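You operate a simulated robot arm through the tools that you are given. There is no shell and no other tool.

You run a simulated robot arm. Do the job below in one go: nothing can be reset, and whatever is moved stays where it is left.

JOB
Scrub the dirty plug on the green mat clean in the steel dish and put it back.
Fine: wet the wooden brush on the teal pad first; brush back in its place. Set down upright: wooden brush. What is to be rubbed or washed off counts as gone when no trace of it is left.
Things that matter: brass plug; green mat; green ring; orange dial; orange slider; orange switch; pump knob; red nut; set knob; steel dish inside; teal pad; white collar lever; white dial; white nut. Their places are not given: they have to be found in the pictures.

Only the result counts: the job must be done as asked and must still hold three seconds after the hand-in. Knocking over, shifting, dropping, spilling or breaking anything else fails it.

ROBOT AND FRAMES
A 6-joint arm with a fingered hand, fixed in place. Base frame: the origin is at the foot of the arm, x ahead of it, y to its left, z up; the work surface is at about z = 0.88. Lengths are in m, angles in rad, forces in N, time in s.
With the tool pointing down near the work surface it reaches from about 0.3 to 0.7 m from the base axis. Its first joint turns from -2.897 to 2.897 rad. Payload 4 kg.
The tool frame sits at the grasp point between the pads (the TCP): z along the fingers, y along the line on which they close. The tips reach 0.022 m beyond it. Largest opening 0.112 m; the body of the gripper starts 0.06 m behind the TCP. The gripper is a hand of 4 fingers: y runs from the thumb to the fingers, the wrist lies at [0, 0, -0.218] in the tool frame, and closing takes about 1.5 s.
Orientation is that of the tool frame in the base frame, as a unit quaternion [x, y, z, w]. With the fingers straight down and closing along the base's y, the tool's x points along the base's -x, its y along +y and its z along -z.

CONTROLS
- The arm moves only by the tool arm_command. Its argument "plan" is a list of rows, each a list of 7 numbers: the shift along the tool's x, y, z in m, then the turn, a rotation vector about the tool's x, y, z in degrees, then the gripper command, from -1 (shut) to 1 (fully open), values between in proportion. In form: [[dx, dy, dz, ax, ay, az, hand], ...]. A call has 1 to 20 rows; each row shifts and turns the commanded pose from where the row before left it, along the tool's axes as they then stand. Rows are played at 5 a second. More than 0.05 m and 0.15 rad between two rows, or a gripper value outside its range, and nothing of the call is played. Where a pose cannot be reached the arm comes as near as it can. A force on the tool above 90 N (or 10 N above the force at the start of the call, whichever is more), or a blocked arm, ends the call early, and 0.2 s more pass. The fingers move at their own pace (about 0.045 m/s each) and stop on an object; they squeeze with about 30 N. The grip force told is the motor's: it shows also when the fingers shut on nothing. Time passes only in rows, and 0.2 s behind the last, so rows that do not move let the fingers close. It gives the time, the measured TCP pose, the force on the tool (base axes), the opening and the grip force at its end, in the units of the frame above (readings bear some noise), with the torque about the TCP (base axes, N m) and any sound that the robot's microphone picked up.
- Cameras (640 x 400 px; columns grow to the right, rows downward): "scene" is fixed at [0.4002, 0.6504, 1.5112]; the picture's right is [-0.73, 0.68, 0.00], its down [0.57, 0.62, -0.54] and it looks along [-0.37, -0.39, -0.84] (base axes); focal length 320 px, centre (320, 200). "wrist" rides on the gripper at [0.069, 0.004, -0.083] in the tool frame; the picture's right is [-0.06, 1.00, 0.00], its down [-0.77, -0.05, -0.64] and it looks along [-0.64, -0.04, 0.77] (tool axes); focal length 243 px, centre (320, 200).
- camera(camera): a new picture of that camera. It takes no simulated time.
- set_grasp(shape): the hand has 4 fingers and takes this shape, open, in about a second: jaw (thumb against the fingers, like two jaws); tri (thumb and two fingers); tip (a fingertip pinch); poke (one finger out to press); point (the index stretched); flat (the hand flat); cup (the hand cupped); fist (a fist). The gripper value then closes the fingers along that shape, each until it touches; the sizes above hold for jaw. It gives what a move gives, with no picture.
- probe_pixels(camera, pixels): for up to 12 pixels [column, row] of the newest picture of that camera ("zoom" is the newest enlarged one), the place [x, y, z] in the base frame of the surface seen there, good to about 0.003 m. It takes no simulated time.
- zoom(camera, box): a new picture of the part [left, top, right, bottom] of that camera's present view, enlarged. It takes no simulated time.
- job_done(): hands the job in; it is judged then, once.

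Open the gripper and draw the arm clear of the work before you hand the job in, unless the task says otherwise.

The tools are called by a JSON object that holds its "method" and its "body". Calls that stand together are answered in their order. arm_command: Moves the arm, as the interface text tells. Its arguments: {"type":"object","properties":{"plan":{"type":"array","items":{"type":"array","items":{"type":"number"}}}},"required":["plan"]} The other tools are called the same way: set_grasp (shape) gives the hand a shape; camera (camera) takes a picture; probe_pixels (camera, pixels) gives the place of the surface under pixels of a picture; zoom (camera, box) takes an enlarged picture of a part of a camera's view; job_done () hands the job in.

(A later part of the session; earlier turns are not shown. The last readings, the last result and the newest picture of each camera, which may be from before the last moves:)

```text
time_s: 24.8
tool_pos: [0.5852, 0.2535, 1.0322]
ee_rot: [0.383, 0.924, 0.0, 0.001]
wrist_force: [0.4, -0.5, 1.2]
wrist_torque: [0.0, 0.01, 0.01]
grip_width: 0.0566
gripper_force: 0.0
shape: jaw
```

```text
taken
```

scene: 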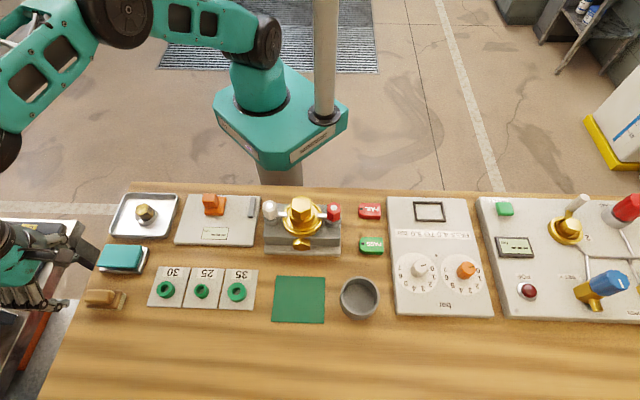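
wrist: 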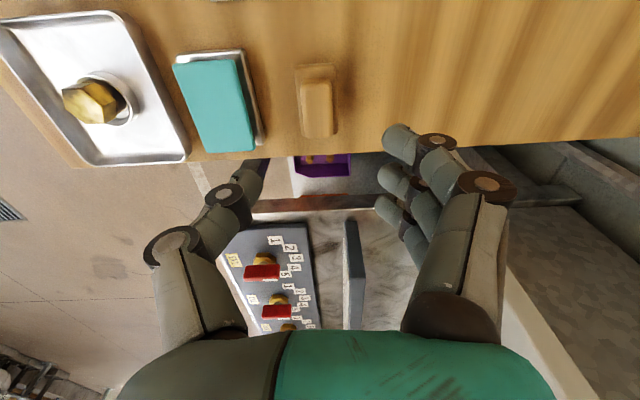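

I check the plug in the ring with a scene zoom and zoom the wrist view on the brush.

{"method": "zoom", "body": {"camera": "scene", "box": [100, 180, 190, 250]}}

{"method": "zoom", "body": {"camera": "wrist", "box": [160, 30, 380, 170]}}

{"method": "probe_pixels", "body": {"camera": "zoom", "pixels": [[402, 150], [502, 148], [415, 312], [508, 308], [395, 108], [510, 105], [455, 230], [400, 190], [520, 300], [40, 105], [225, 90], [275, 340]]}}

```text
5.71 times, centred on (145, 215) of scene
```

zoom: 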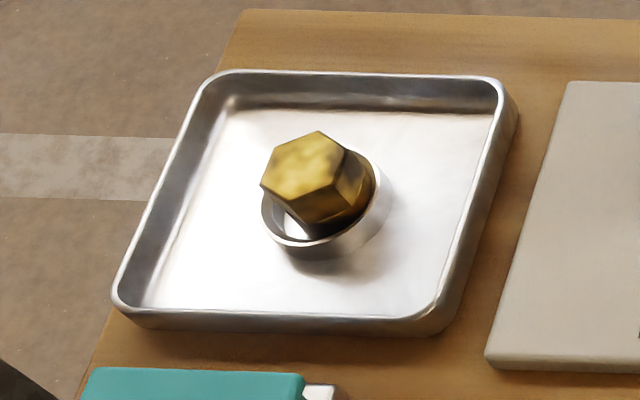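

```text
2.86 times, centred on (270, 100) of wrist
```

zoom: 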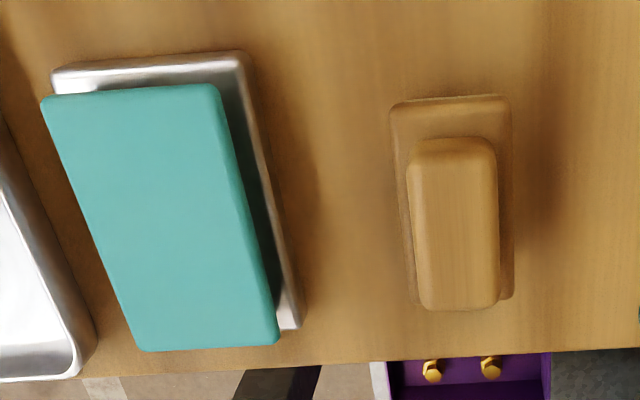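

```text
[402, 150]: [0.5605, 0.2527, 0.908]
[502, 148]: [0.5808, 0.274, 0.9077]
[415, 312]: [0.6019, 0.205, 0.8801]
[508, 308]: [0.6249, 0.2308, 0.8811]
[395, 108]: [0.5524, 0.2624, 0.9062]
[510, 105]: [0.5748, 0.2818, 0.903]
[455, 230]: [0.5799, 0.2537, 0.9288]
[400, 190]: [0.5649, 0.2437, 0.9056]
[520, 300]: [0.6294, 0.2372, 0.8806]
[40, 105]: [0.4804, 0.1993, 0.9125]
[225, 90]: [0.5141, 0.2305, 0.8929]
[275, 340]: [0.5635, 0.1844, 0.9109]
```

The plug stands upright in the ring. I probe the brush handle's edges more finely with a closer zoom.

{"method": "zoom", "body": {"camera": "wrist", "box": [285, 50, 355, 150]}}

```text
4.00 times, centred on (320, 100) of wrist
```

zoom: 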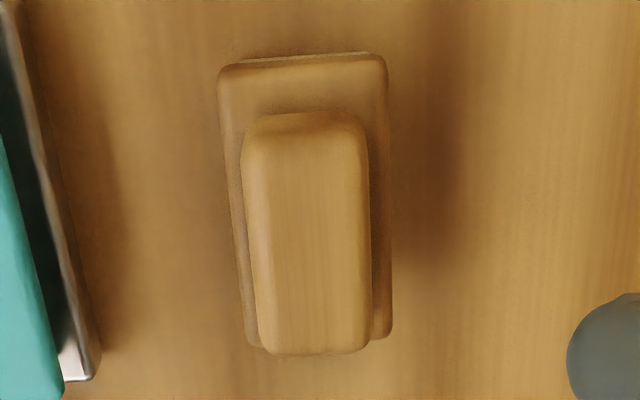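

{"method": "probe_pixels", "body": {"camera": "zoom", "pixels": [[250, 160], [358, 160], [263, 320], [366, 320], [305, 135], [312, 345], [308, 240], [222, 75], [384, 66], [250, 340], [388, 330], [305, 80]]}}

```text
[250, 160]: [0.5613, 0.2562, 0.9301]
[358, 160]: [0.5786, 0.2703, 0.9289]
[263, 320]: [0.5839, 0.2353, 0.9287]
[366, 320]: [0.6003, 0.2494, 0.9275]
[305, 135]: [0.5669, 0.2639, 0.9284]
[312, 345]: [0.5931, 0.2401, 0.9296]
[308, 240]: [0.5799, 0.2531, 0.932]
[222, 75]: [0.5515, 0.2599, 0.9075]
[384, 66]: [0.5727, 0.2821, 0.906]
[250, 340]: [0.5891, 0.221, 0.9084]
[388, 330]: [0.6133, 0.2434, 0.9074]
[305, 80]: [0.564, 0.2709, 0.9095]
```

Handle centre is (0.581,0.252), 0.022 wide, top z 0.929, base top z 0.907. I descend to TCP z about 0.96 with a small correction and look again.

{"method": "arm_command", "body": {"plan": [[0.002, -0.0015, 0.03, 0, 0, 0, 0], [0, 0, 0.025, 0, 0, 0, 0], [0, 0, 0.015, 0, 0, 0, 0], [0, 0, 0, 0, 0, 0, 0], [0, 0, 0, 0, 0, 0, 0], [0, 0, 0, 0, 0, 0, 0], [0, 0, 0, 0, 0, 0, 0]]}}

{"method": "camera", "body": {"camera": "wrist"}}

{"method": "zoom", "body": {"camera": "scene", "box": [60, 220, 180, 320]}}

```text
time_s: 26.4
tool_pos: [0.5802, 0.2533, 0.965]
ee_rot: [0.383, 0.924, 0.0, -0.001]
wrist_force: [0.1, 0.8, -0.3]
wrist_torque: [-0.02, 0.03, -0.01]
grip_width: 0.0565
gripper_force: 0.0
shape: jaw
```

```text
taken
```

wrist: 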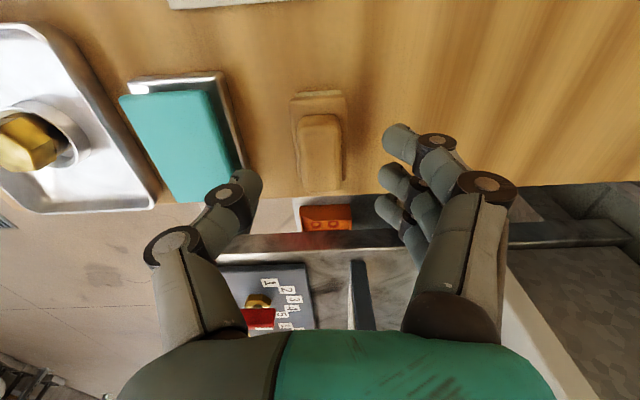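

```text
4.00 times, centred on (120, 270) of scene
```

zoom: 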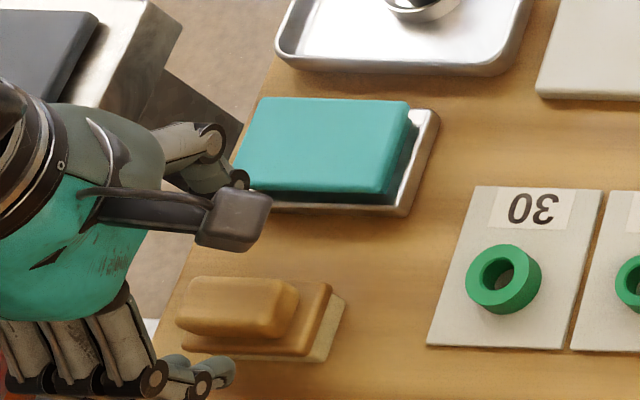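

I zoom on the handle to judge its centring along the tool x axis.

{"method": "zoom", "body": {"camera": "wrist", "box": [270, 80, 370, 210]}}

{"method": "probe_pixels", "body": {"camera": "wrist", "pixels": [[302, 125], [337, 125], [304, 180], [341, 180], [319, 118], [322, 187], [320, 150], [293, 96], [346, 94], [320, 105], [300, 187], [319, 122]]}}

```text
3.08 times, centred on (320, 145) of wrist
```

zoom: 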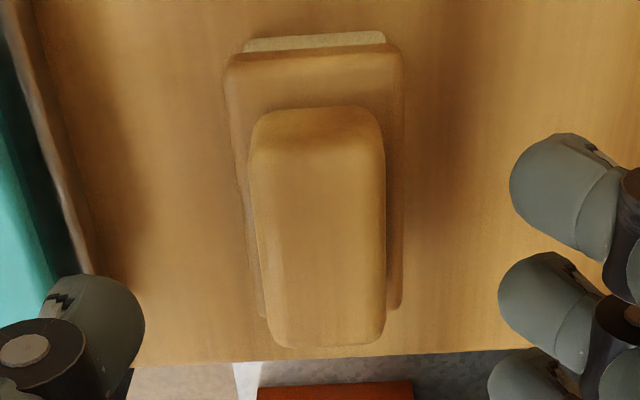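

```text
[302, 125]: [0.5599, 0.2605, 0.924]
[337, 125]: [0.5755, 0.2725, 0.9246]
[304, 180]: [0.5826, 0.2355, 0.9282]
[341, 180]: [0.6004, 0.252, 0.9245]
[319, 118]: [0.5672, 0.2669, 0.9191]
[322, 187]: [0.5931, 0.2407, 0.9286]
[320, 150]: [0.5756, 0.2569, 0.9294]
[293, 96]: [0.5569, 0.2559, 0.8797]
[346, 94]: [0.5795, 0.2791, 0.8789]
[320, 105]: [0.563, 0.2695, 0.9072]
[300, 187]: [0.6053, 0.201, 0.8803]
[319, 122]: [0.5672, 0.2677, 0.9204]
```

The handle centre (0.580,0.2535) agrees with the TCP. I descend to TCP z about 0.931 so the tips stay just above the brush's base plate.

{"method": "arm_command", "body": {"plan": [[0, 0, 0.012, 0, 0, 0, 0], [0, 0, 0.01, 0, 0, 0, 0], [0, 0, 0.006, 0, 0, 0, 0], [0, 0, 0.004, 0, 0, 0, 0], [0, 0, 0, 0, 0, 0, 0], [0, 0, 0, 0, 0, 0, 0], [0, 0, 0, 0, 0, 0, 0]]}}

{"method": "camera", "body": {"camera": "wrist"}}

{"method": "zoom", "body": {"camera": "scene", "box": [60, 220, 180, 320]}}

```text
time_s: 28.0
tool_pos: [0.581, 0.2495, 0.9308]
ee_rot: [0.383, 0.924, 0.0, 0.0]
wrist_force: [0.1, 0.2, 0.1]
wrist_torque: [-0.02, 0.0, -0.02]
grip_width: 0.0567
gripper_force: 0.1
shape: jaw
```

```text
taken
```

wrist: 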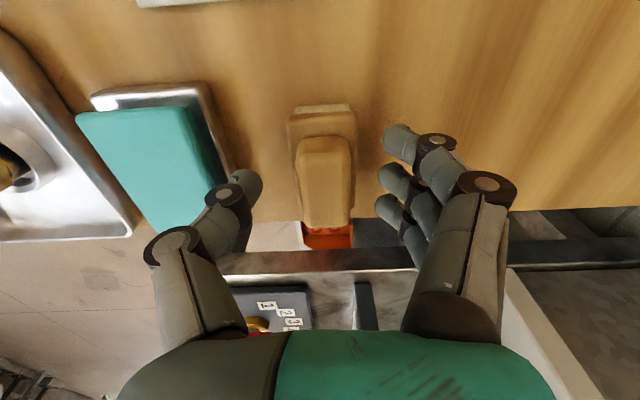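

```text
4.00 times, centred on (120, 270) of scene
```

zoom: 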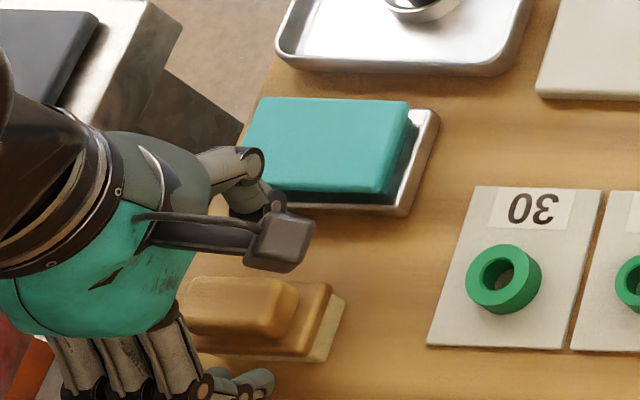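

The TCP sits about 3 mm short along tool x and 2 mm along y of the handle centre (handle at columns 296–352). I correct that and close the fingers on the handle.

{"method": "arm_command", "body": {"plan": [[0.0025, 0.0018, 0, 0, 0, 0, 0], [0, 0, 0, 0, 0, 0, 0], [0, 0, 0, 0, 0, 0, 0]]}}

{"method": "camera", "body": {"camera": "wrist"}}

```text
time_s: 28.8
tool_pos: [0.5803, 0.2537, 0.9311]
ee_rot: [0.383, 0.924, -0.001, 0.0]
wrist_force: [0.1, 0.5, 0.1]
wrist_torque: [-0.01, 0.0, 0.03]
grip_width: 0.0567
gripper_force: 0.1
shape: jaw
```

```text
taken
```

wrist: 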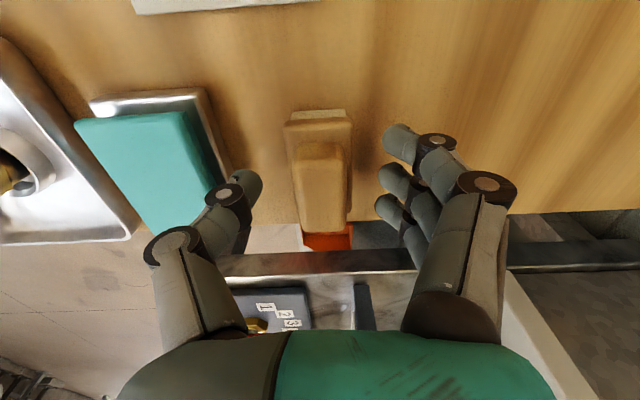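

Now the handle is centred (columns 293–348). I close the fingers on it.

{"method": "arm_command", "body": {"plan": [[0, 0, 0, 0, 0, 0, -0.2], [0, 0, 0, 0, 0, 0, -0.4], [0, 0, 0, 0, 0, 0, -0.6], [0, 0, 0, 0, 0, 0, -0.8], [0, 0, 0, 0, 0, 0, -1], [0, 0, 0, 0, 0, 0, -1], [0, 0, 0, 0, 0, 0, -1], [0, 0, 0, 0, 0, 0, -1]]}}

{"method": "camera", "body": {"camera": "wrist"}}

{"method": "zoom", "body": {"camera": "wrist", "box": [230, 80, 430, 250]}}

{"method": "zoom", "body": {"camera": "scene", "box": [60, 220, 180, 320]}}

```text
time_s: 30.6
tool_pos: [0.5803, 0.2533, 0.9307]
ee_rot: [0.383, 0.924, 0.0, 0.0]
wrist_force: [0.6, 0.4, -0.8]
wrist_torque: [-0.02, -0.01, -0.01]
grip_width: 0.0182
gripper_force: 30.2
shape: jaw
```

```text
taken
```

wrist: 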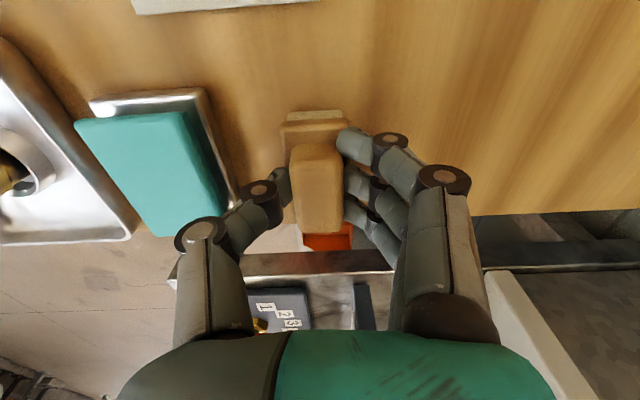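

```text
2.35 times, centred on (330, 165) of wrist
```

zoom: 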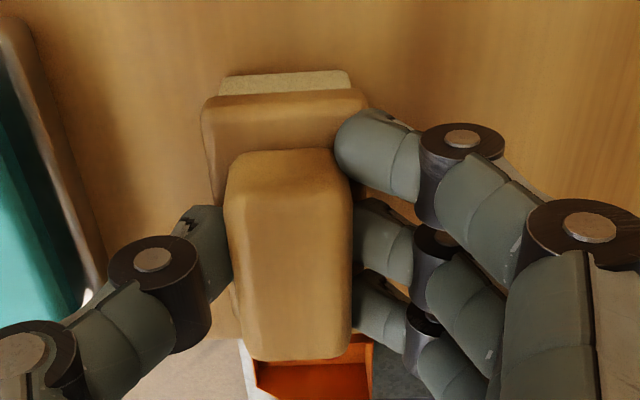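

```text
4.00 times, centred on (120, 270) of scene
```

zoom: 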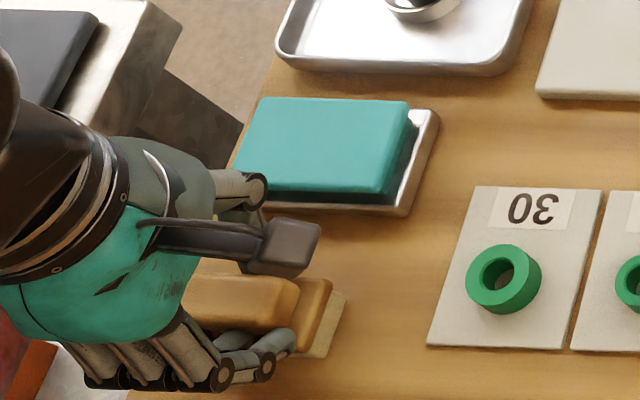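

The brush handle is held firmly. I lift it 0.06 m and look.

{"method": "arm_command", "body": {"plan": [[0, 0, -0.005, 0, 0, 0, -1], [0, 0, -0.01, 0, 0, 0, -1], [0, 0, -0.015, 0, 0, 0, -1], [0, 0, -0.015, 0, 0, 0, -1], [0, 0, -0.015, 0, 0, 0, -1], [0, 0, 0, 0, 0, 0, -1], [0, 0, 0, 0, 0, 0, -1], [0, 0, 0, 0, 0, 0, -1]]}}

{"method": "camera", "body": {"camera": "wrist"}}

{"method": "zoom", "body": {"camera": "scene", "box": [60, 220, 180, 320]}}

```text
time_s: 32.4
tool_pos: [0.5787, 0.2517, 0.9909]
ee_rot: [0.383, 0.924, -0.001, -0.001]
wrist_force: [0.7, -0.3, -0.2]
wrist_torque: [-0.03, 0.02, -0.01]
grip_width: 0.0182
gripper_force: 29.7
shape: jaw
```

```text
taken
```

wrist: 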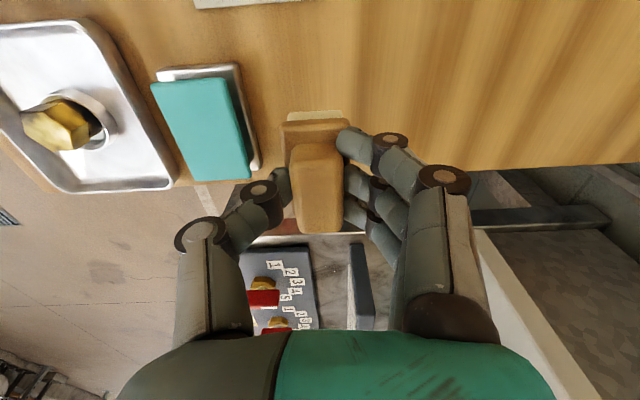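

```text
4.00 times, centred on (120, 270) of scene
```

zoom: 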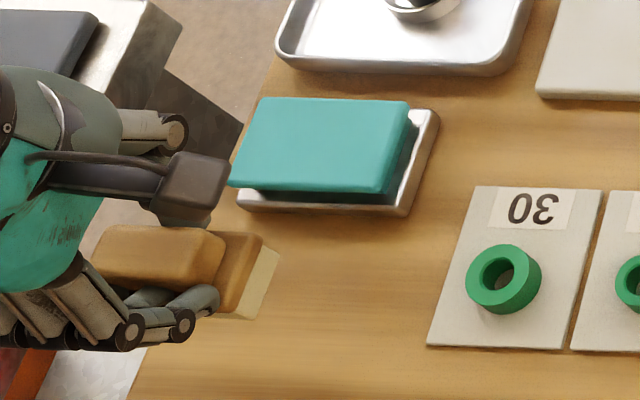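

The brush is up, its place on the table stays unmarked at about (0.581,0.2525). I probe the pad's corners in the wrist picture.

{"method": "probe_pixels", "body": {"camera": "wrist", "pixels": [[155, 88], [227, 82], [186, 176], [247, 172], [200, 130], [220, 150], [178, 100], [161, 72], [237, 68], [255, 165], [330, 115], [290, 118]]}}

```text
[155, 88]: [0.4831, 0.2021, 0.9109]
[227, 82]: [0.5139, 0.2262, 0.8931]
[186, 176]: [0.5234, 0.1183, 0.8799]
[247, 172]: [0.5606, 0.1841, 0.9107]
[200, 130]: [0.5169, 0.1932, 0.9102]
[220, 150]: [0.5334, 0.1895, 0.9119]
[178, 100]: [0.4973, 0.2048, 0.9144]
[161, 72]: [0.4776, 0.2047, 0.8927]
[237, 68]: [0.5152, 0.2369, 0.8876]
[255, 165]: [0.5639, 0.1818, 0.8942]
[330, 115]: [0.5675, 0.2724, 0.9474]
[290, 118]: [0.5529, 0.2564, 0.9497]
```

Pad centre is about (0.522,0.194), top z 0.911. I move the brush over it and lower to about 5 mm above.

{"method": "arm_command", "body": {"plan": [[-0.0005, -0.028, 0, 0, 0, 0, -1], [-0.0005, -0.028, 0, 0, 0, 0, -1], [-0.0005, -0.0275, 0, 0, 0, 0, -1], [0, 0, 0, 0, 0, 0, -1], [0, 0, 0.012, 0, 0, 0, -1], [0, 0, 0.01, 0, 0, 0, -1], [0, 0, 0, 0, 0, 0, -1], [0, 0, 0, 0, 0, 0, -1], [0, 0, 0, 0, 0, 0, -1]]}}

{"method": "camera", "body": {"camera": "wrist"}}

{"method": "zoom", "body": {"camera": "scene", "box": [60, 220, 180, 320]}}

```text
time_s: 34.4
tool_pos: [0.5221, 0.193, 0.9687]
ee_rot: [0.383, 0.924, 0.001, 0.0]
wrist_force: [0.1, 1.0, -1.4]
wrist_torque: [0.01, -0.02, -0.01]
grip_width: 0.0183
gripper_force: 29.9
shape: jaw
```

```text
taken
```

wrist: 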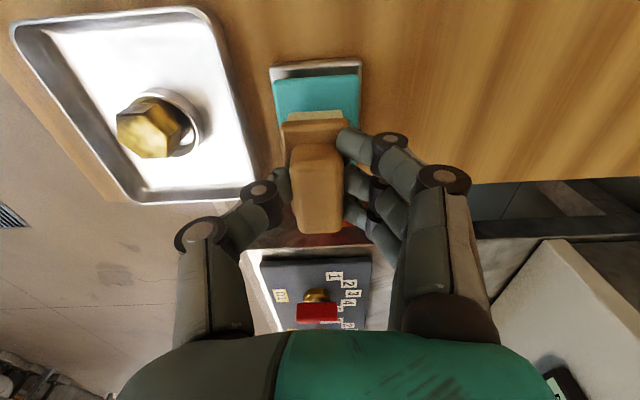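

```text
4.00 times, centred on (120, 270) of scene
```

zoom: 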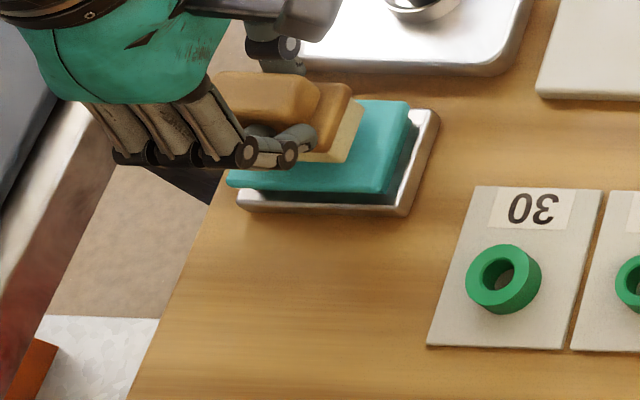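

The brush is over the pad's middle. I lower it in small steps to touch the pad.

{"method": "arm_command", "body": {"plan": [[0, 0, 0.002, 0, 0, 0, -1], [0, 0, 0.002, 0, 0, 0, -1], [0, 0, 0.002, 0, 0, 0, -1], [0, 0, 0.001, 0, 0, 0, -1], [0, 0, 0.001, 0, 0, 0, -1], [0, 0, 0, 0, 0, 0, -1]]}}

```text
time_s: 35.8
tool_pos: [0.5225, 0.195, 0.9622]
ee_rot: [0.384, 0.924, 0.0, 0.001]
wrist_force: [-0.2, -0.1, 0.1]
wrist_torque: [0.01, 0.01, 0.02]
grip_width: 0.0182
gripper_force: 30.2
shape: jaw
```

{"method": "arm_command", "body": {"plan": [[0, 0, 0.001, 0, 0, 0, -1], [0, 0, 0, 0, 0, 0, -1], [0, 0, 0.001, 0, 0, 0, -1], [0, 0, 0, 0, 0, 0, -1], [0, 0, 0.001, 0, 0, 0, -1], [0, 0, 0, 0, 0, 0, -1]]}}

```text
time_s: 37.2
tool_pos: [0.5234, 0.1926, 0.9597]
ee_rot: [0.382, 0.924, 0.0, 0.0]
wrist_force: [-0.6, 0.6, 0.7]
wrist_torque: [0.0, -0.01, -0.02]
grip_width: 0.0183
gripper_force: 30.2
shape: jaw
```

Only slight force so far at z 0.9597; I continue in 1 mm steps and look.

{"method": "arm_command", "body": {"plan": [[0, 0, 0.001, 0, 0, 0, -1], [0, 0, 0, 0, 0, 0, -1], [0, 0, 0.001, 0, 0, 0, -1], [0, 0, 0, 0, 0, 0, -1]]}}

{"method": "zoom", "body": {"camera": "scene", "box": [80, 230, 160, 290]}}

```text
time_s: 38.2
tool_pos: [0.5226, 0.1929, 0.9564]
ee_rot: [0.383, 0.924, 0.0, 0.0]
wrist_force: [0.8, 0.2, 1.4]
wrist_torque: [0.0, -0.04, 0.02]
grip_width: 0.0182
gripper_force: 29.7
shape: jaw
```

```text
6.67 times, centred on (120, 260) of scene
```

zoom: 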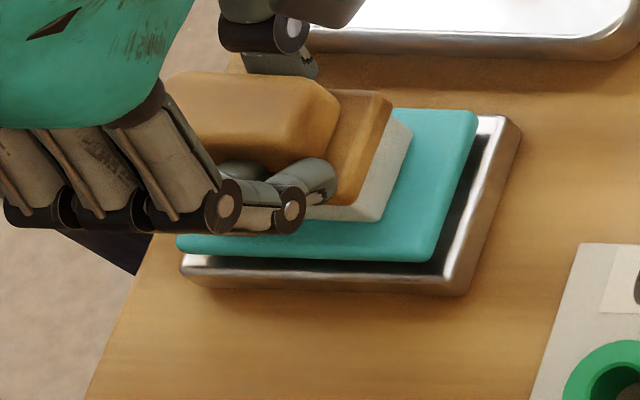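

The bristles touch the soft pad and look greyer. I press a little further, rub a few millimetres back and forth, and hold.

{"method": "arm_command", "body": {"plan": [[0, 0, 0.001, 0, 0, 0, -1], [0, 0, 0.001, 0, 0, 0, -1], [0, 0, 0, 0, 0, 0, -1], [0.004, 0, 0, 0, 0, 0, -1], [0.004, 0, 0, 0, 0, 0, -1], [-0.004, 0, 0, 0, 0, 0, -1], [-0.004, 0, 0, 0, 0, 0, -1], [-0.004, 0, 0, 0, 0, 0, -1], [0.004, 0, 0, 0, 0, 0, -1], [0, 0, 0, 0, 0, 0, -1], [0, 0, 0, 0, 0, 0, -1], [0, 0, 0, 0, 0, 0, -1], [0, 0, 0, 0, 0, 0, -1]]}}

{"method": "zoom", "body": {"camera": "scene", "box": [80, 230, 160, 290]}}

```text
time_s: 41.0
tool_pos: [0.522, 0.1918, 0.9547]
ee_rot: [0.383, 0.924, 0.0, 0.0]
wrist_force: [0.5, -0.8, 1.4]
wrist_torque: [0.0, -0.01, 0.0]
grip_width: 0.0182
gripper_force: 30.0
shape: jaw
```

```text
6.67 times, centred on (120, 260) of scene
```

zoom: 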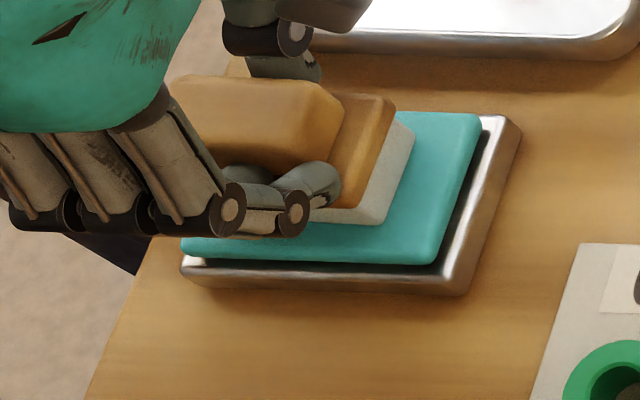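

The force is still near 2 N; I press 3 mm more to wet it thoroughly.

{"method": "arm_command", "body": {"plan": [[0, 0, 0.001, 0, 0, 0, -1], [0, 0, 0, 0, 0, 0, -1], [0, 0, 0.001, 0, 0, 0, -1], [0, 0, 0, 0, 0, 0, -1], [0, 0, 0.001, 0, 0, 0, -1], [0, 0, 0, 0, 0, 0, -1], [0, 0, 0, 0, 0, 0, -1]]}}

{"method": "zoom", "body": {"camera": "scene", "box": [80, 230, 160, 290]}}

```text
time_s: 42.6
tool_pos: [0.5238, 0.1916, 0.9517]
ee_rot: [0.383, 0.924, 0.001, 0.001]
wrist_force: [0.2, 2.7, 17.7]
wrist_torque: [0.2, -0.06, 0.02]
grip_width: 0.0184
gripper_force: 29.4
shape: jaw
```

```text
6.67 times, centred on (120, 260) of scene
```

zoom: 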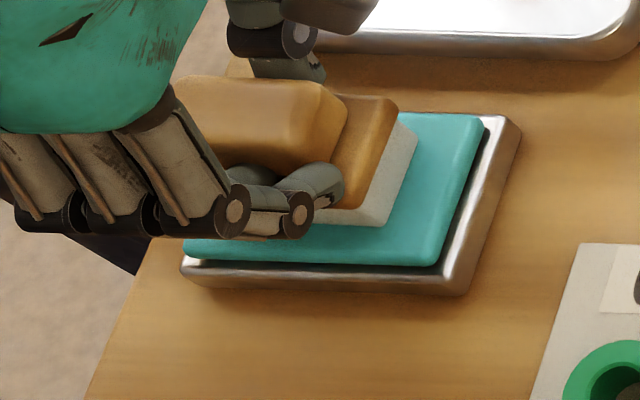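

Now 17 N: the bristles press firmly on the pad. I hold briefly and lift the brush, then look at it.

{"method": "arm_command", "body": {"plan": [[0, 0, 0, 0, 0, 0, -1], [0, 0, 0, 0, 0, 0, -1], [0, 0, 0, 0, 0, 0, -1], [0, 0, -0.005, 0, 0, 0, -1], [0, 0, -0.01, 0, 0, 0, -1], [0, 0, -0.015, 0, 0, 0, -1], [0, 0, -0.015, 0, 0, 0, -1], [0, 0, 0, 0, 0, 0, -1], [0, 0, 0, 0, 0, 0, -1], [0, 0, 0, 0, 0, 0, -1]]}}

{"method": "camera", "body": {"camera": "wrist"}}

{"method": "zoom", "body": {"camera": "scene", "box": [60, 180, 180, 290]}}

```text
time_s: 44.8
tool_pos: [0.5218, 0.193, 0.9955]
ee_rot: [0.382, 0.924, 0.0, 0.0]
wrist_force: [-0.3, -0.2, -0.7]
wrist_torque: [-0.01, 0.03, -0.01]
grip_width: 0.0182
gripper_force: 29.9
shape: jaw
```

```text
taken
```

wrist: 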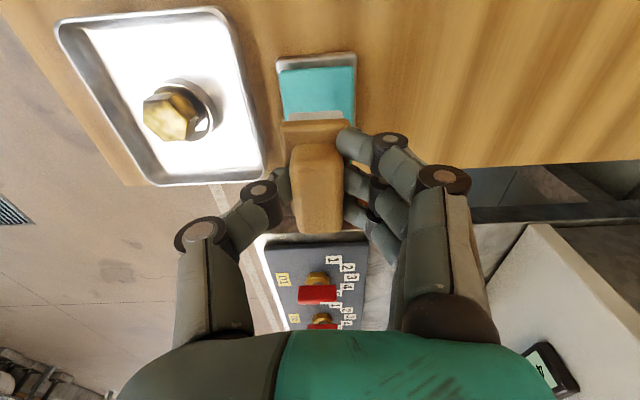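

```text
3.64 times, centred on (120, 235) of scene
```

zoom: 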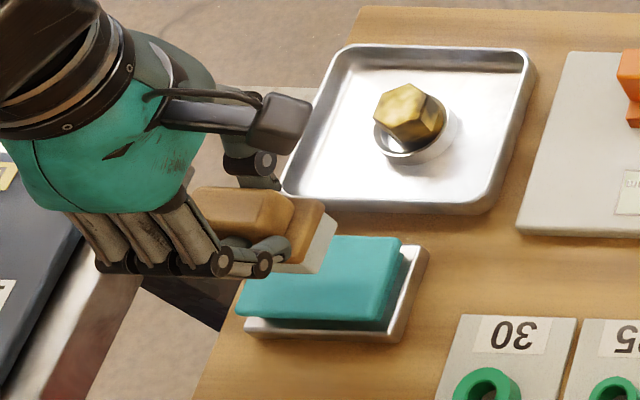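

The bristles have turned from cream to pale grey, so the brush looks wet. I probe the plug's top in this view for the scrubbing.

{"method": "zoom", "body": {"camera": "wrist", "box": [120, 60, 240, 160]}}

{"method": "zoom", "body": {"camera": "scene", "box": [110, 180, 190, 240]}}

{"method": "probe_pixels", "body": {"camera": "zoom", "pixels": [[305, 172], [245, 195], [288, 160], [345, 170], [360, 205], [308, 230], [245, 195], [340, 240], [380, 230], [275, 240], [300, 150], [330, 260]]}}

```text
4.00 times, centred on (180, 110) of wrist
```

zoom: 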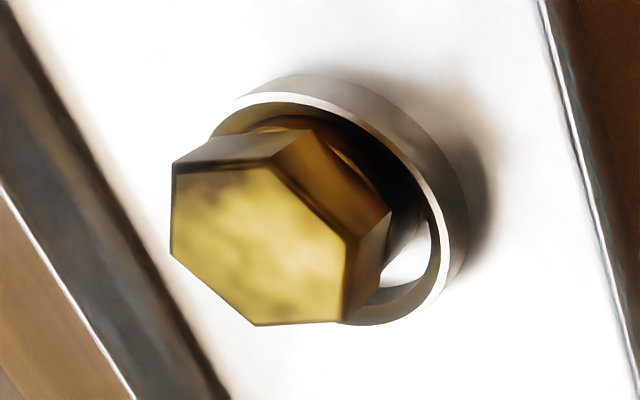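

```text
6.67 times, centred on (150, 210) of scene
```

zoom: 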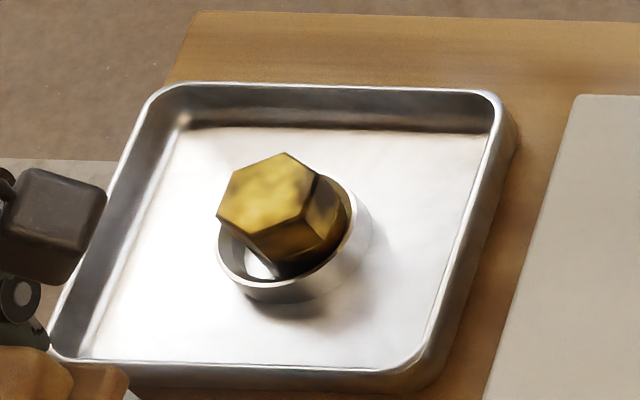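

```text
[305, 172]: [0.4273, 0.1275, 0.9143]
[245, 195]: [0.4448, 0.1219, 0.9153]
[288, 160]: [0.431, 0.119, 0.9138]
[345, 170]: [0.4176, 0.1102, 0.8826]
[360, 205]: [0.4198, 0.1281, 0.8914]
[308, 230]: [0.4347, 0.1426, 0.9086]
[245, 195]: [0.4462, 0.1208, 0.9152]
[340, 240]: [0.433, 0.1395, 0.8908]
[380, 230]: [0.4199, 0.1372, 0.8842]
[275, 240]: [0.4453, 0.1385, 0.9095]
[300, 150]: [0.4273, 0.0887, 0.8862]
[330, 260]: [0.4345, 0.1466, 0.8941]
```

I probe the hex top's corners in this zoom to get its centre.

{"method": "probe_pixels", "body": {"camera": "zoom", "pixels": [[284, 156], [314, 176], [299, 218], [256, 230], [221, 213], [235, 173], [266, 195], [300, 176], [250, 175], [270, 222], [335, 190], [320, 240]]}}

```text
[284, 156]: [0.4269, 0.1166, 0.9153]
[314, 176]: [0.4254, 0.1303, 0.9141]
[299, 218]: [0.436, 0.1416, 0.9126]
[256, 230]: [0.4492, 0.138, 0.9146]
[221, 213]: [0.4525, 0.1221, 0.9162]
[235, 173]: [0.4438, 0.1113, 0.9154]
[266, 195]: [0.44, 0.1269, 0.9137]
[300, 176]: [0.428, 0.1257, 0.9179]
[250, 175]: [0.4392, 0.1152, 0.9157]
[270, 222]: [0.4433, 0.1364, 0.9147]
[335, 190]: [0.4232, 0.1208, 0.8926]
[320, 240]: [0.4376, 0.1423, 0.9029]
```

Plug top centre is (0.439,0.1267), z 0.915. I carry the wet brush over it at the present height and lower to about 5 mm above.

{"method": "arm_command", "body": {"plan": [[0.0028, -0.0266, 0, 0, 0, 0, -1], [0.0028, -0.0266, 0, 0, 0, 0, -1], [0.0028, -0.0266, 0, 0, 0, 0, -1], [0.0027, -0.0265, 0, 0, 0, 0, -1], [0, 0, 0, 0, 0, 0, -1], [0, 0, 0.01, 0, 0, 0, -1], [0, 0, 0.012, 0, 0, 0, -1], [0, 0, 0, 0, 0, 0, -1], [0, 0, 0, 0, 0, 0, -1], [0, 0, 0, 0, 0, 0, -1]]}}

{"method": "camera", "body": {"camera": "wrist"}}

{"method": "zoom", "body": {"camera": "scene", "box": [90, 170, 200, 260]}}

```text
time_s: 47.0
tool_pos: [0.4372, 0.1252, 0.9746]
ee_rot: [0.382, 0.924, 0.0, 0.0]
wrist_force: [0.2, -0.5, 0.0]
wrist_torque: [-0.03, -0.02, -0.02]
grip_width: 0.0185
gripper_force: 30.0
shape: jaw
```

```text
taken
```

wrist: 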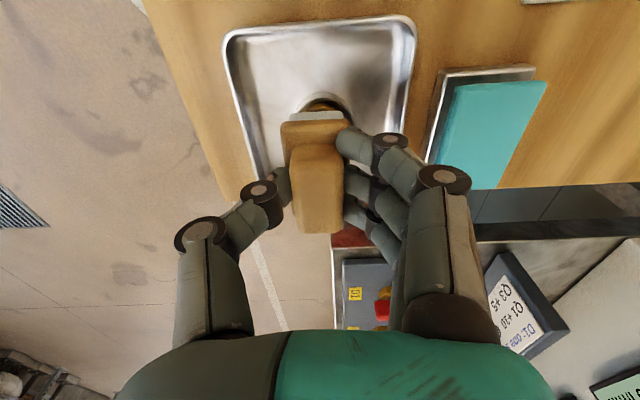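

```text
4.44 times, centred on (145, 215) of scene
```

zoom: 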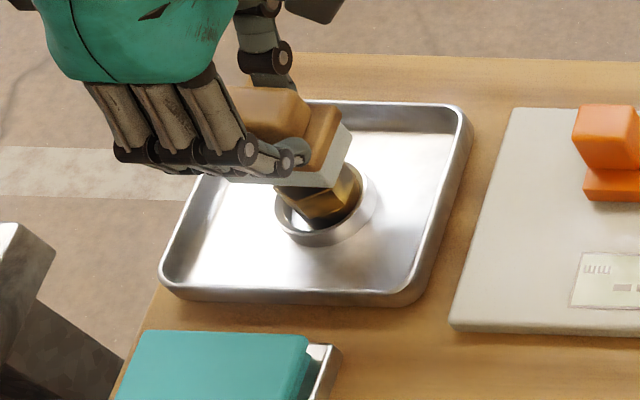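

The brush hangs just above the plug. I lower it step by step to a light touch and read the force.

{"method": "arm_command", "body": {"plan": [[0, 0, 0.003, 0, 0, 0, -1], [0, 0, 0.003, 0, 0, 0, -1], [0, 0, 0.002, 0, 0, 0, -1], [0, 0, 0.002, 0, 0, 0, -1], [0, 0, 0.001, 0, 0, 0, -1], [0, 0, 0, 0, 0, 0, -1], [0, 0, 0, 0, 0, 0, -1]]}}

{"method": "zoom", "body": {"camera": "scene", "box": [90, 170, 200, 260]}}

```text
time_s: 48.6
tool_pos: [0.4394, 0.1246, 0.9639]
ee_rot: [0.383, 0.924, 0.002, 0.003]
wrist_force: [-0.3, 5.2, 54.6]
wrist_torque: [0.35, -0.17, 0.04]
grip_width: 0.0219
gripper_force: 30.1
shape: jaw
```

```text
4.44 times, centred on (145, 215) of scene
```

zoom: 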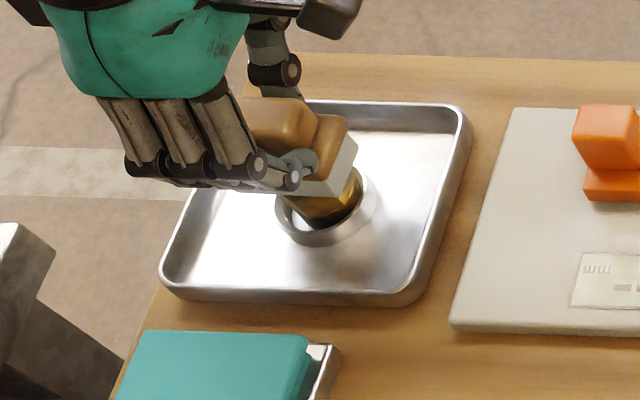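

The contact is stiff — 54 N is too much. I raise by 2 mm at once and read again.

{"method": "arm_command", "body": {"plan": [[0, 0, -0.002, 0, 0, 0, -1], [0, 0, 0, 0, 0, 0, -1]]}}

{"method": "camera", "body": {"camera": "wrist"}}

{"method": "zoom", "body": {"camera": "wrist", "box": [230, 60, 430, 250]}}

```text
time_s: 49.2
tool_pos: [0.4386, 0.1245, 0.9638]
ee_rot: [0.383, 0.924, 0.0, 0.0]
wrist_force: [4.2, 3.2, 32.4]
wrist_torque: [0.15, -0.22, -0.01]
grip_width: 0.0213
gripper_force: 29.7
shape: jaw
```

```text
taken
```

wrist: 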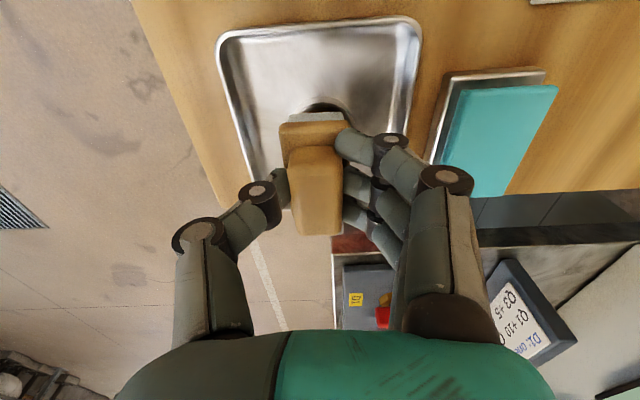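

```text
2.11 times, centred on (330, 155) of wrist
```

zoom: 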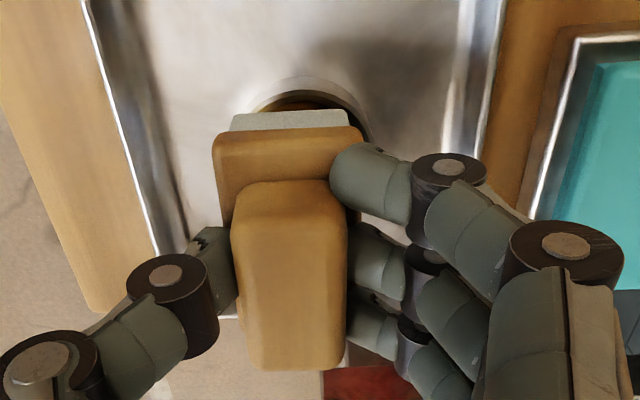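

Still 32 N; I raise another 2 mm to come to about 10 N.

{"method": "arm_command", "body": {"plan": [[0, 0, -0.002, 0, 0, 0, -1], [0, 0, 0, 0, 0, 0, -1], [0, 0, 0, 0, 0, 0, -1]]}}

```text
time_s: 50.0
tool_pos: [0.4389, 0.1252, 0.9658]
ee_rot: [0.382, 0.924, 0.0, -0.002]
wrist_force: [0.3, -0.7, 3.3]
wrist_torque: [0.02, 0.01, 0.0]
grip_width: 0.0205
gripper_force: 30.0
shape: jaw
```

About 4 N contact now. I make gentle scrubbing strokes along the tool x and y with this pressure plus half a millimetre.

{"method": "arm_command", "body": {"plan": [[0.006, 0, 0.0005, 0, 0, 0, -1], [0.006, 0, 0, 0, 0, 0, -1], [-0.006, 0, 0, 0, 0, 0, -1], [-0.006, 0, 0, 0, 0, 0, -1], [-0.006, 0, 0, 0, 0, 0, -1], [-0.006, 0, 0, 0, 0, 0, -1], [0.006, 0, 0, 0, 0, 0, -1], [0.006, 0, 0, 0, 0, 0, -1], [0, 0.005, 0, 0, 0, 0, -1], [0, 0.004, 0, 0, 0, 0, -1], [0, -0.005, 0, 0, 0, 0, -1], [0, -0.004, 0, 0, 0, 0, -1], [0, -0.005, 0, 0, 0, 0, -1], [0, -0.004, 0, 0, 0, 0, -1], [0, 0.005, 0, 0, 0, 0, -1], [0, 0.004, 0, 0, 0, 0, -1], [0, 0, 0, 0, 0, 0, -1]]}}

{"method": "zoom", "body": {"camera": "scene", "box": [90, 170, 200, 260]}}

{"method": "camera", "body": {"camera": "wrist"}}

```text
time_s: 53.6
tool_pos: [0.4402, 0.1258, 0.9671]
ee_rot: [0.382, 0.924, -0.001, 0.0]
wrist_force: [0.2, 0.3, -0.2]
wrist_torque: [0.01, 0.0, 0.04]
grip_width: 0.02
gripper_force: 29.4
shape: jaw
```

```text
4.44 times, centred on (145, 215) of scene
```

zoom: 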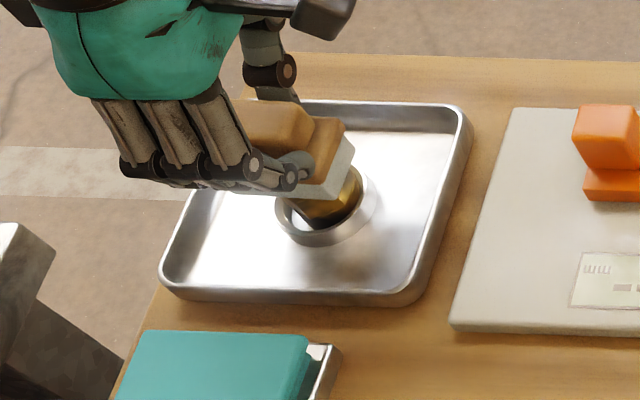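

```text
taken
```

wrist: 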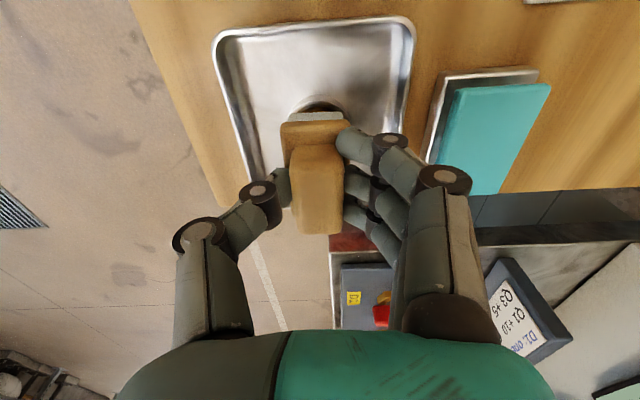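

Force is near zero now. I lift and shift the brush aside to inspect the plug's top.

{"method": "arm_command", "body": {"plan": [[0, 0, -0.01, 0, 0, 0, -1], [0, 0, -0.015, 0, 0, 0, -1], [0, 0.035, 0, 0, 0, 0, -1], [0, 0.035, 0, 0, 0, 0, -1], [0, 0.02, 0, 0, 0, 0, -1], [0, 0, 0, 0, 0, 0, -1], [0, 0, 0, 0, 0, 0, -1]]}}

{"method": "camera", "body": {"camera": "scene"}}

{"method": "zoom", "body": {"camera": "scene", "box": [125, 195, 170, 235]}}

{"method": "camera", "body": {"camera": "wrist"}}

```text
time_s: 55.2
tool_pos: [0.5047, 0.1912, 0.9915]
ee_rot: [0.382, 0.924, 0.0, 0.0]
wrist_force: [-0.1, -0.2, -0.3]
wrist_torque: [0.01, 0.01, 0.03]
grip_width: 0.0196
gripper_force: 30.2
shape: jaw
```

```text
taken
```

scene: 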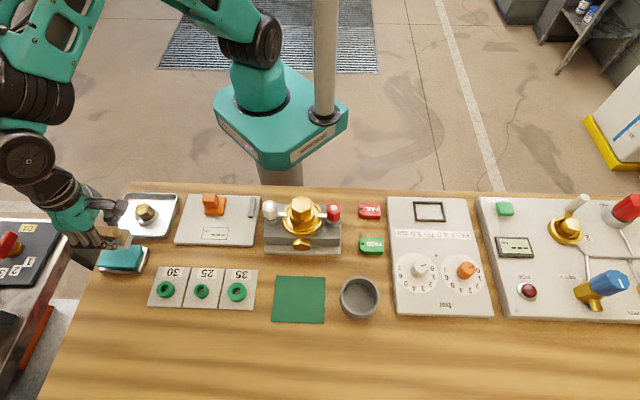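

```text
10.00 times, centred on (148, 215) of scene
```

zoom: 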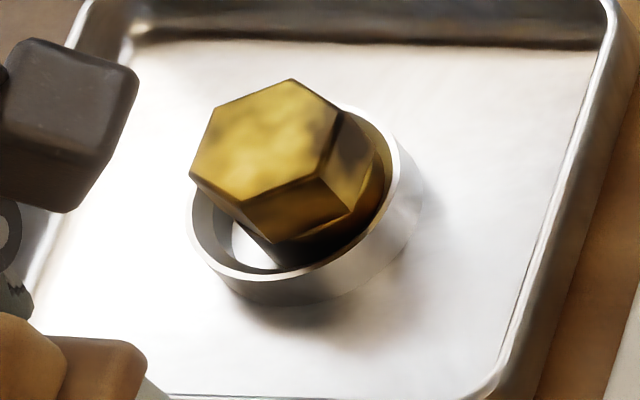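

```text
taken
```

wrist: 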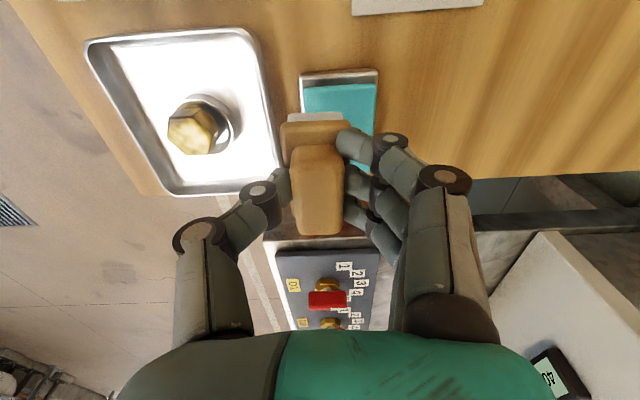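

Smudges remain on the top and the side faces. I zoom at the same box as before scrubbing to compare.

{"method": "zoom", "body": {"camera": "scene", "box": [110, 180, 190, 240]}}

{"method": "zoom", "body": {"camera": "wrist", "box": [150, 75, 250, 175]}}

```text
6.67 times, centred on (150, 210) of scene
```

zoom: 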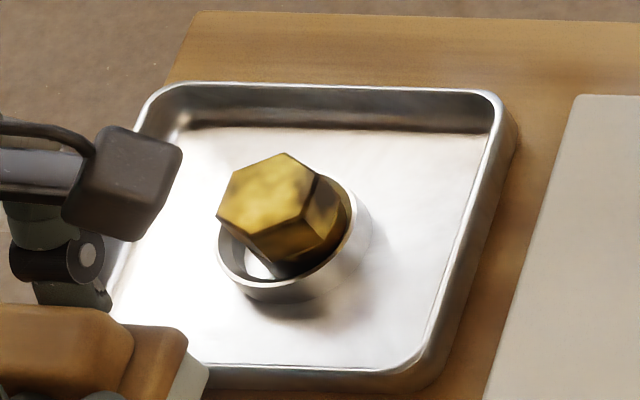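

```text
4.00 times, centred on (200, 125) of wrist
```

zoom: 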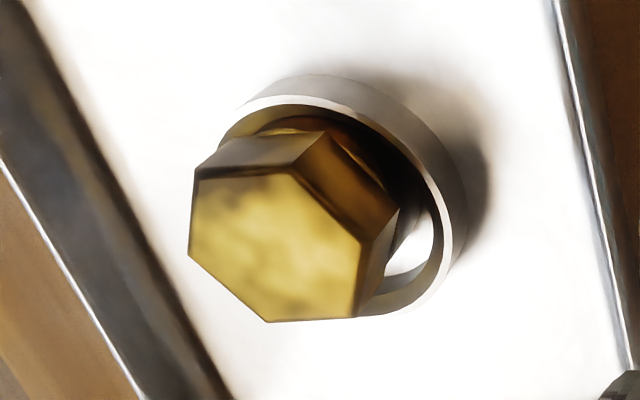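

The smudges have faded only slightly. I go back over the plug and lower for a firmer contact, reading the force before stroking.

{"method": "arm_command", "body": {"plan": [[0, -0.02, 0, 0, 0, 0, -1], [0, -0.035, 0, 0, 0, 0, -1], [0, -0.035, 0, 0, 0, 0, -1], [0, 0, 0, 0, 0, 0, -1], [0, 0, 0.015, 0, 0, 0, -1], [0, 0, 0.008, 0, 0, 0, -1], [0, 0, 0.002, 0, 0, 0, -1], [0, 0, 0.001, 0, 0, 0, -1], [0, 0, 0, 0, 0, 0, -1], [0, 0, 0, 0, 0, 0, -1]]}}

```text
time_s: 57.4
tool_pos: [0.4388, 0.1253, 0.9661]
ee_rot: [0.383, 0.924, 0.001, 0.0]
wrist_force: [0.1, 1.2, 2.0]
wrist_torque: [0.05, -0.05, -0.01]
grip_width: 0.0199
gripper_force: 30.2
shape: jaw
```

Light contact of about 2.5 N; I lower 0.8 mm and make longer strokes along the brush's length.

{"method": "arm_command", "body": {"plan": [[0, 0, 0.0008, 0, 0, 0, -1], [0.007, 0, 0, 0, 0, 0, -1], [0.007, 0, 0, 0, 0, 0, -1], [-0.007, 0, 0, 0, 0, 0, -1], [-0.007, 0, 0, 0, 0, 0, -1], [-0.007, 0, 0, 0, 0, 0, -1], [-0.007, 0, 0, 0, 0, 0, -1], [0.007, 0, 0, 0, 0, 0, -1], [0.007, 0, 0, 0, 0, 0, -1], [0.007, 0, 0, 0, 0, 0, -1], [0.007, 0, 0, 0, 0, 0, -1], [-0.007, 0, 0, 0, 0, 0, -1], [-0.007, 0, 0, 0, 0, 0, -1], [-0.007, 0, 0, 0, 0, 0, -1], [-0.007, 0, 0, 0, 0, 0, -1], [0.007, 0, 0, 0, 0, 0, -1], [0.007, 0, 0, 0, 0, 0, -1]]}}

{"method": "zoom", "body": {"camera": "scene", "box": [110, 180, 190, 240]}}

```text
time_s: 61.0
tool_pos: [0.4405, 0.1236, 0.9644]
ee_rot: [0.383, 0.924, 0.001, 0.001]
wrist_force: [1.8, -2.6, 16.6]
wrist_torque: [0.07, -0.17, -0.02]
grip_width: 0.02
gripper_force: 30.0
shape: jaw
```

```text
6.67 times, centred on (150, 210) of scene
```

zoom: 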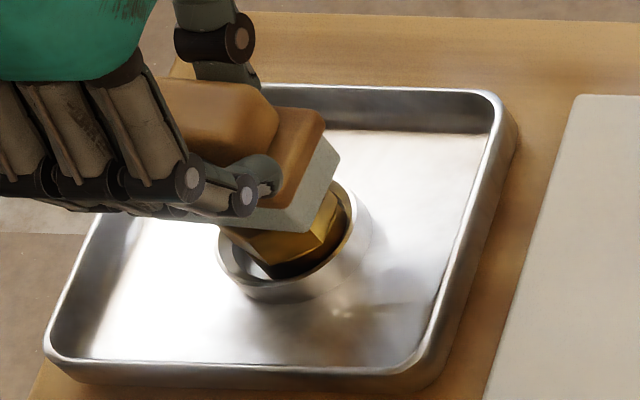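

Contact stays at about 16 N and the visible facet looks brighter. I add strokes across (tool y) and circular ones at slightly lower pressure.

{"method": "arm_command", "body": {"plan": [[0, 0.004, -0.0004, 0, 0, 0, -1], [0, 0.004, 0, 0, 0, 0, -1], [0, -0.004, 0, 0, 0, 0, -1], [0, -0.004, 0, 0, 0, 0, -1], [0, -0.004, 0, 0, 0, 0, -1], [0, -0.004, 0, 0, 0, 0, -1], [0, 0.004, 0, 0, 0, 0, -1], [0, 0.004, 0, 0, 0, 0, -1], [0.007, 0.004, 0, 0, 0, 0, -1], [0.007, 0, 0, 0, 0, 0, -1], [-0.007, 0, 0, 0, 0, 0, -1], [-0.007, 0, 0, 0, 0, 0, -1], [-0.007, 0, 0, 0, 0, 0, -1], [0, -0.008, 0, 0, 0, 0, -1], [0.007, 0, 0, 0, 0, 0, -1], [0.007, 0, 0, 0, 0, 0, -1], [-0.007, 0.004, 0, 0, 0, 0, -1], [0, 0, 0, 0, 0, 0, -1]]}}

```text
time_s: 64.8
tool_pos: [0.4398, 0.1257, 0.9659]
ee_rot: [0.383, 0.924, 0.0, 0.0]
wrist_force: [-1.3, 0.2, 2.8]
wrist_torque: [0.02, -0.02, 0.0]
grip_width: 0.0187
gripper_force: 30.3
shape: jaw
```

I lift and shift the brush aside to inspect the plug.

{"method": "arm_command", "body": {"plan": [[0, 0, -0.01, 0, 0, 0, -1], [0, 0, -0.015, 0, 0, 0, -1], [0, 0.035, 0, 0, 0, 0, -1], [0, 0.035, 0, 0, 0, 0, -1], [0, 0.02, 0, 0, 0, 0, -1], [0, 0, 0, 0, 0, 0, -1], [0, 0, 0, 0, 0, 0, -1]]}}

{"method": "zoom", "body": {"camera": "wrist", "box": [150, 75, 250, 175]}}

{"method": "zoom", "body": {"camera": "scene", "box": [125, 195, 170, 235]}}

```text
time_s: 66.4
tool_pos: [0.5032, 0.1879, 0.9899]
ee_rot: [0.383, 0.924, 0.0, 0.001]
wrist_force: [0.1, -0.4, -0.6]
wrist_torque: [-0.02, 0.04, -0.01]
grip_width: 0.018
gripper_force: 30.4
shape: jaw
```

```text
4.00 times, centred on (200, 125) of wrist
```

zoom: 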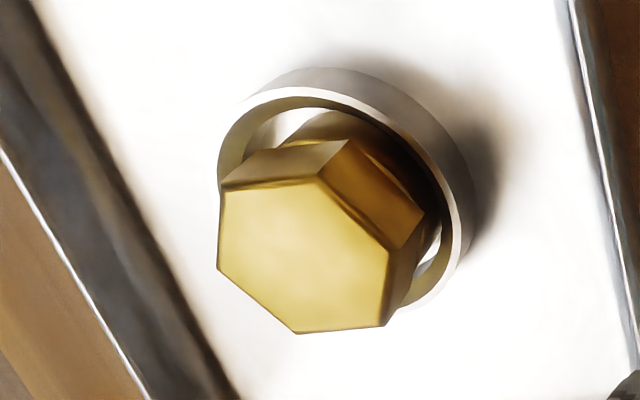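

```text
10.00 times, centred on (148, 215) of scene
```

zoom: 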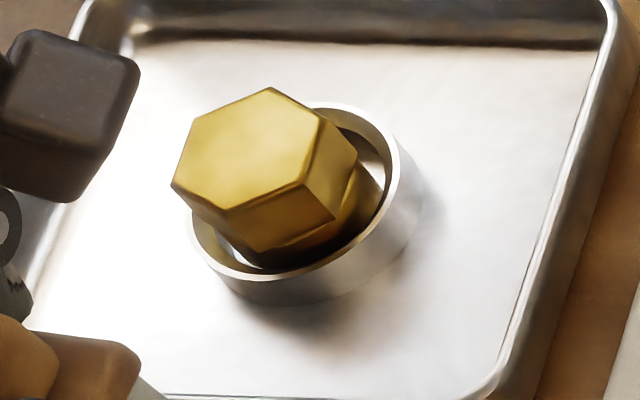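

Much cleaner — the side smudges are gone and only faint mottling is left on top. I probe the plug's present place and scrub more.

{"method": "probe_pixels", "body": {"camera": "zoom", "pixels": [[270, 92], [316, 122], [302, 182], [230, 206], [176, 184], [194, 122], [246, 150]]}}

```text
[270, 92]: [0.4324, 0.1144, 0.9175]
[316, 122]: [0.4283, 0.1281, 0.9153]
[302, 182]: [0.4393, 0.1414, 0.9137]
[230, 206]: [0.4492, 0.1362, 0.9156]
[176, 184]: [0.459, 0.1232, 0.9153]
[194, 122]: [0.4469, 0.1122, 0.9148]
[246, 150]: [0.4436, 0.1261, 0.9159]
```

Its centre moved to about (0.4425,0.126). I return over it and scrub again along its length with similar pressure.

{"method": "arm_command", "body": {"plan": [[-0.0018, -0.02, 0, 0, 0, 0, -1], [0, -0.035, 0, 0, 0, 0, -1], [0, -0.034, 0, 0, 0, 0, -1], [0, 0, 0, 0, 0, 0, -1], [0, 0, 0.015, 0, 0, 0, -1], [0, 0, 0.008, 0, 0, 0, -1], [0, 0, 0.002, 0, 0, 0, -1], [0, 0, 0.0005, 0, 0, 0, -1], [0, 0, 0, 0, 0, 0, -1], [0, 0, 0, 0, 0, 0, -1]]}}

```text
time_s: 68.6
tool_pos: [0.4426, 0.1246, 0.9669]
ee_rot: [0.382, 0.924, 0.001, 0.0]
wrist_force: [-0.2, -0.2, 7.2]
wrist_torque: [0.07, -0.06, 0.02]
grip_width: 0.0179
gripper_force: 30.3
shape: jaw
```

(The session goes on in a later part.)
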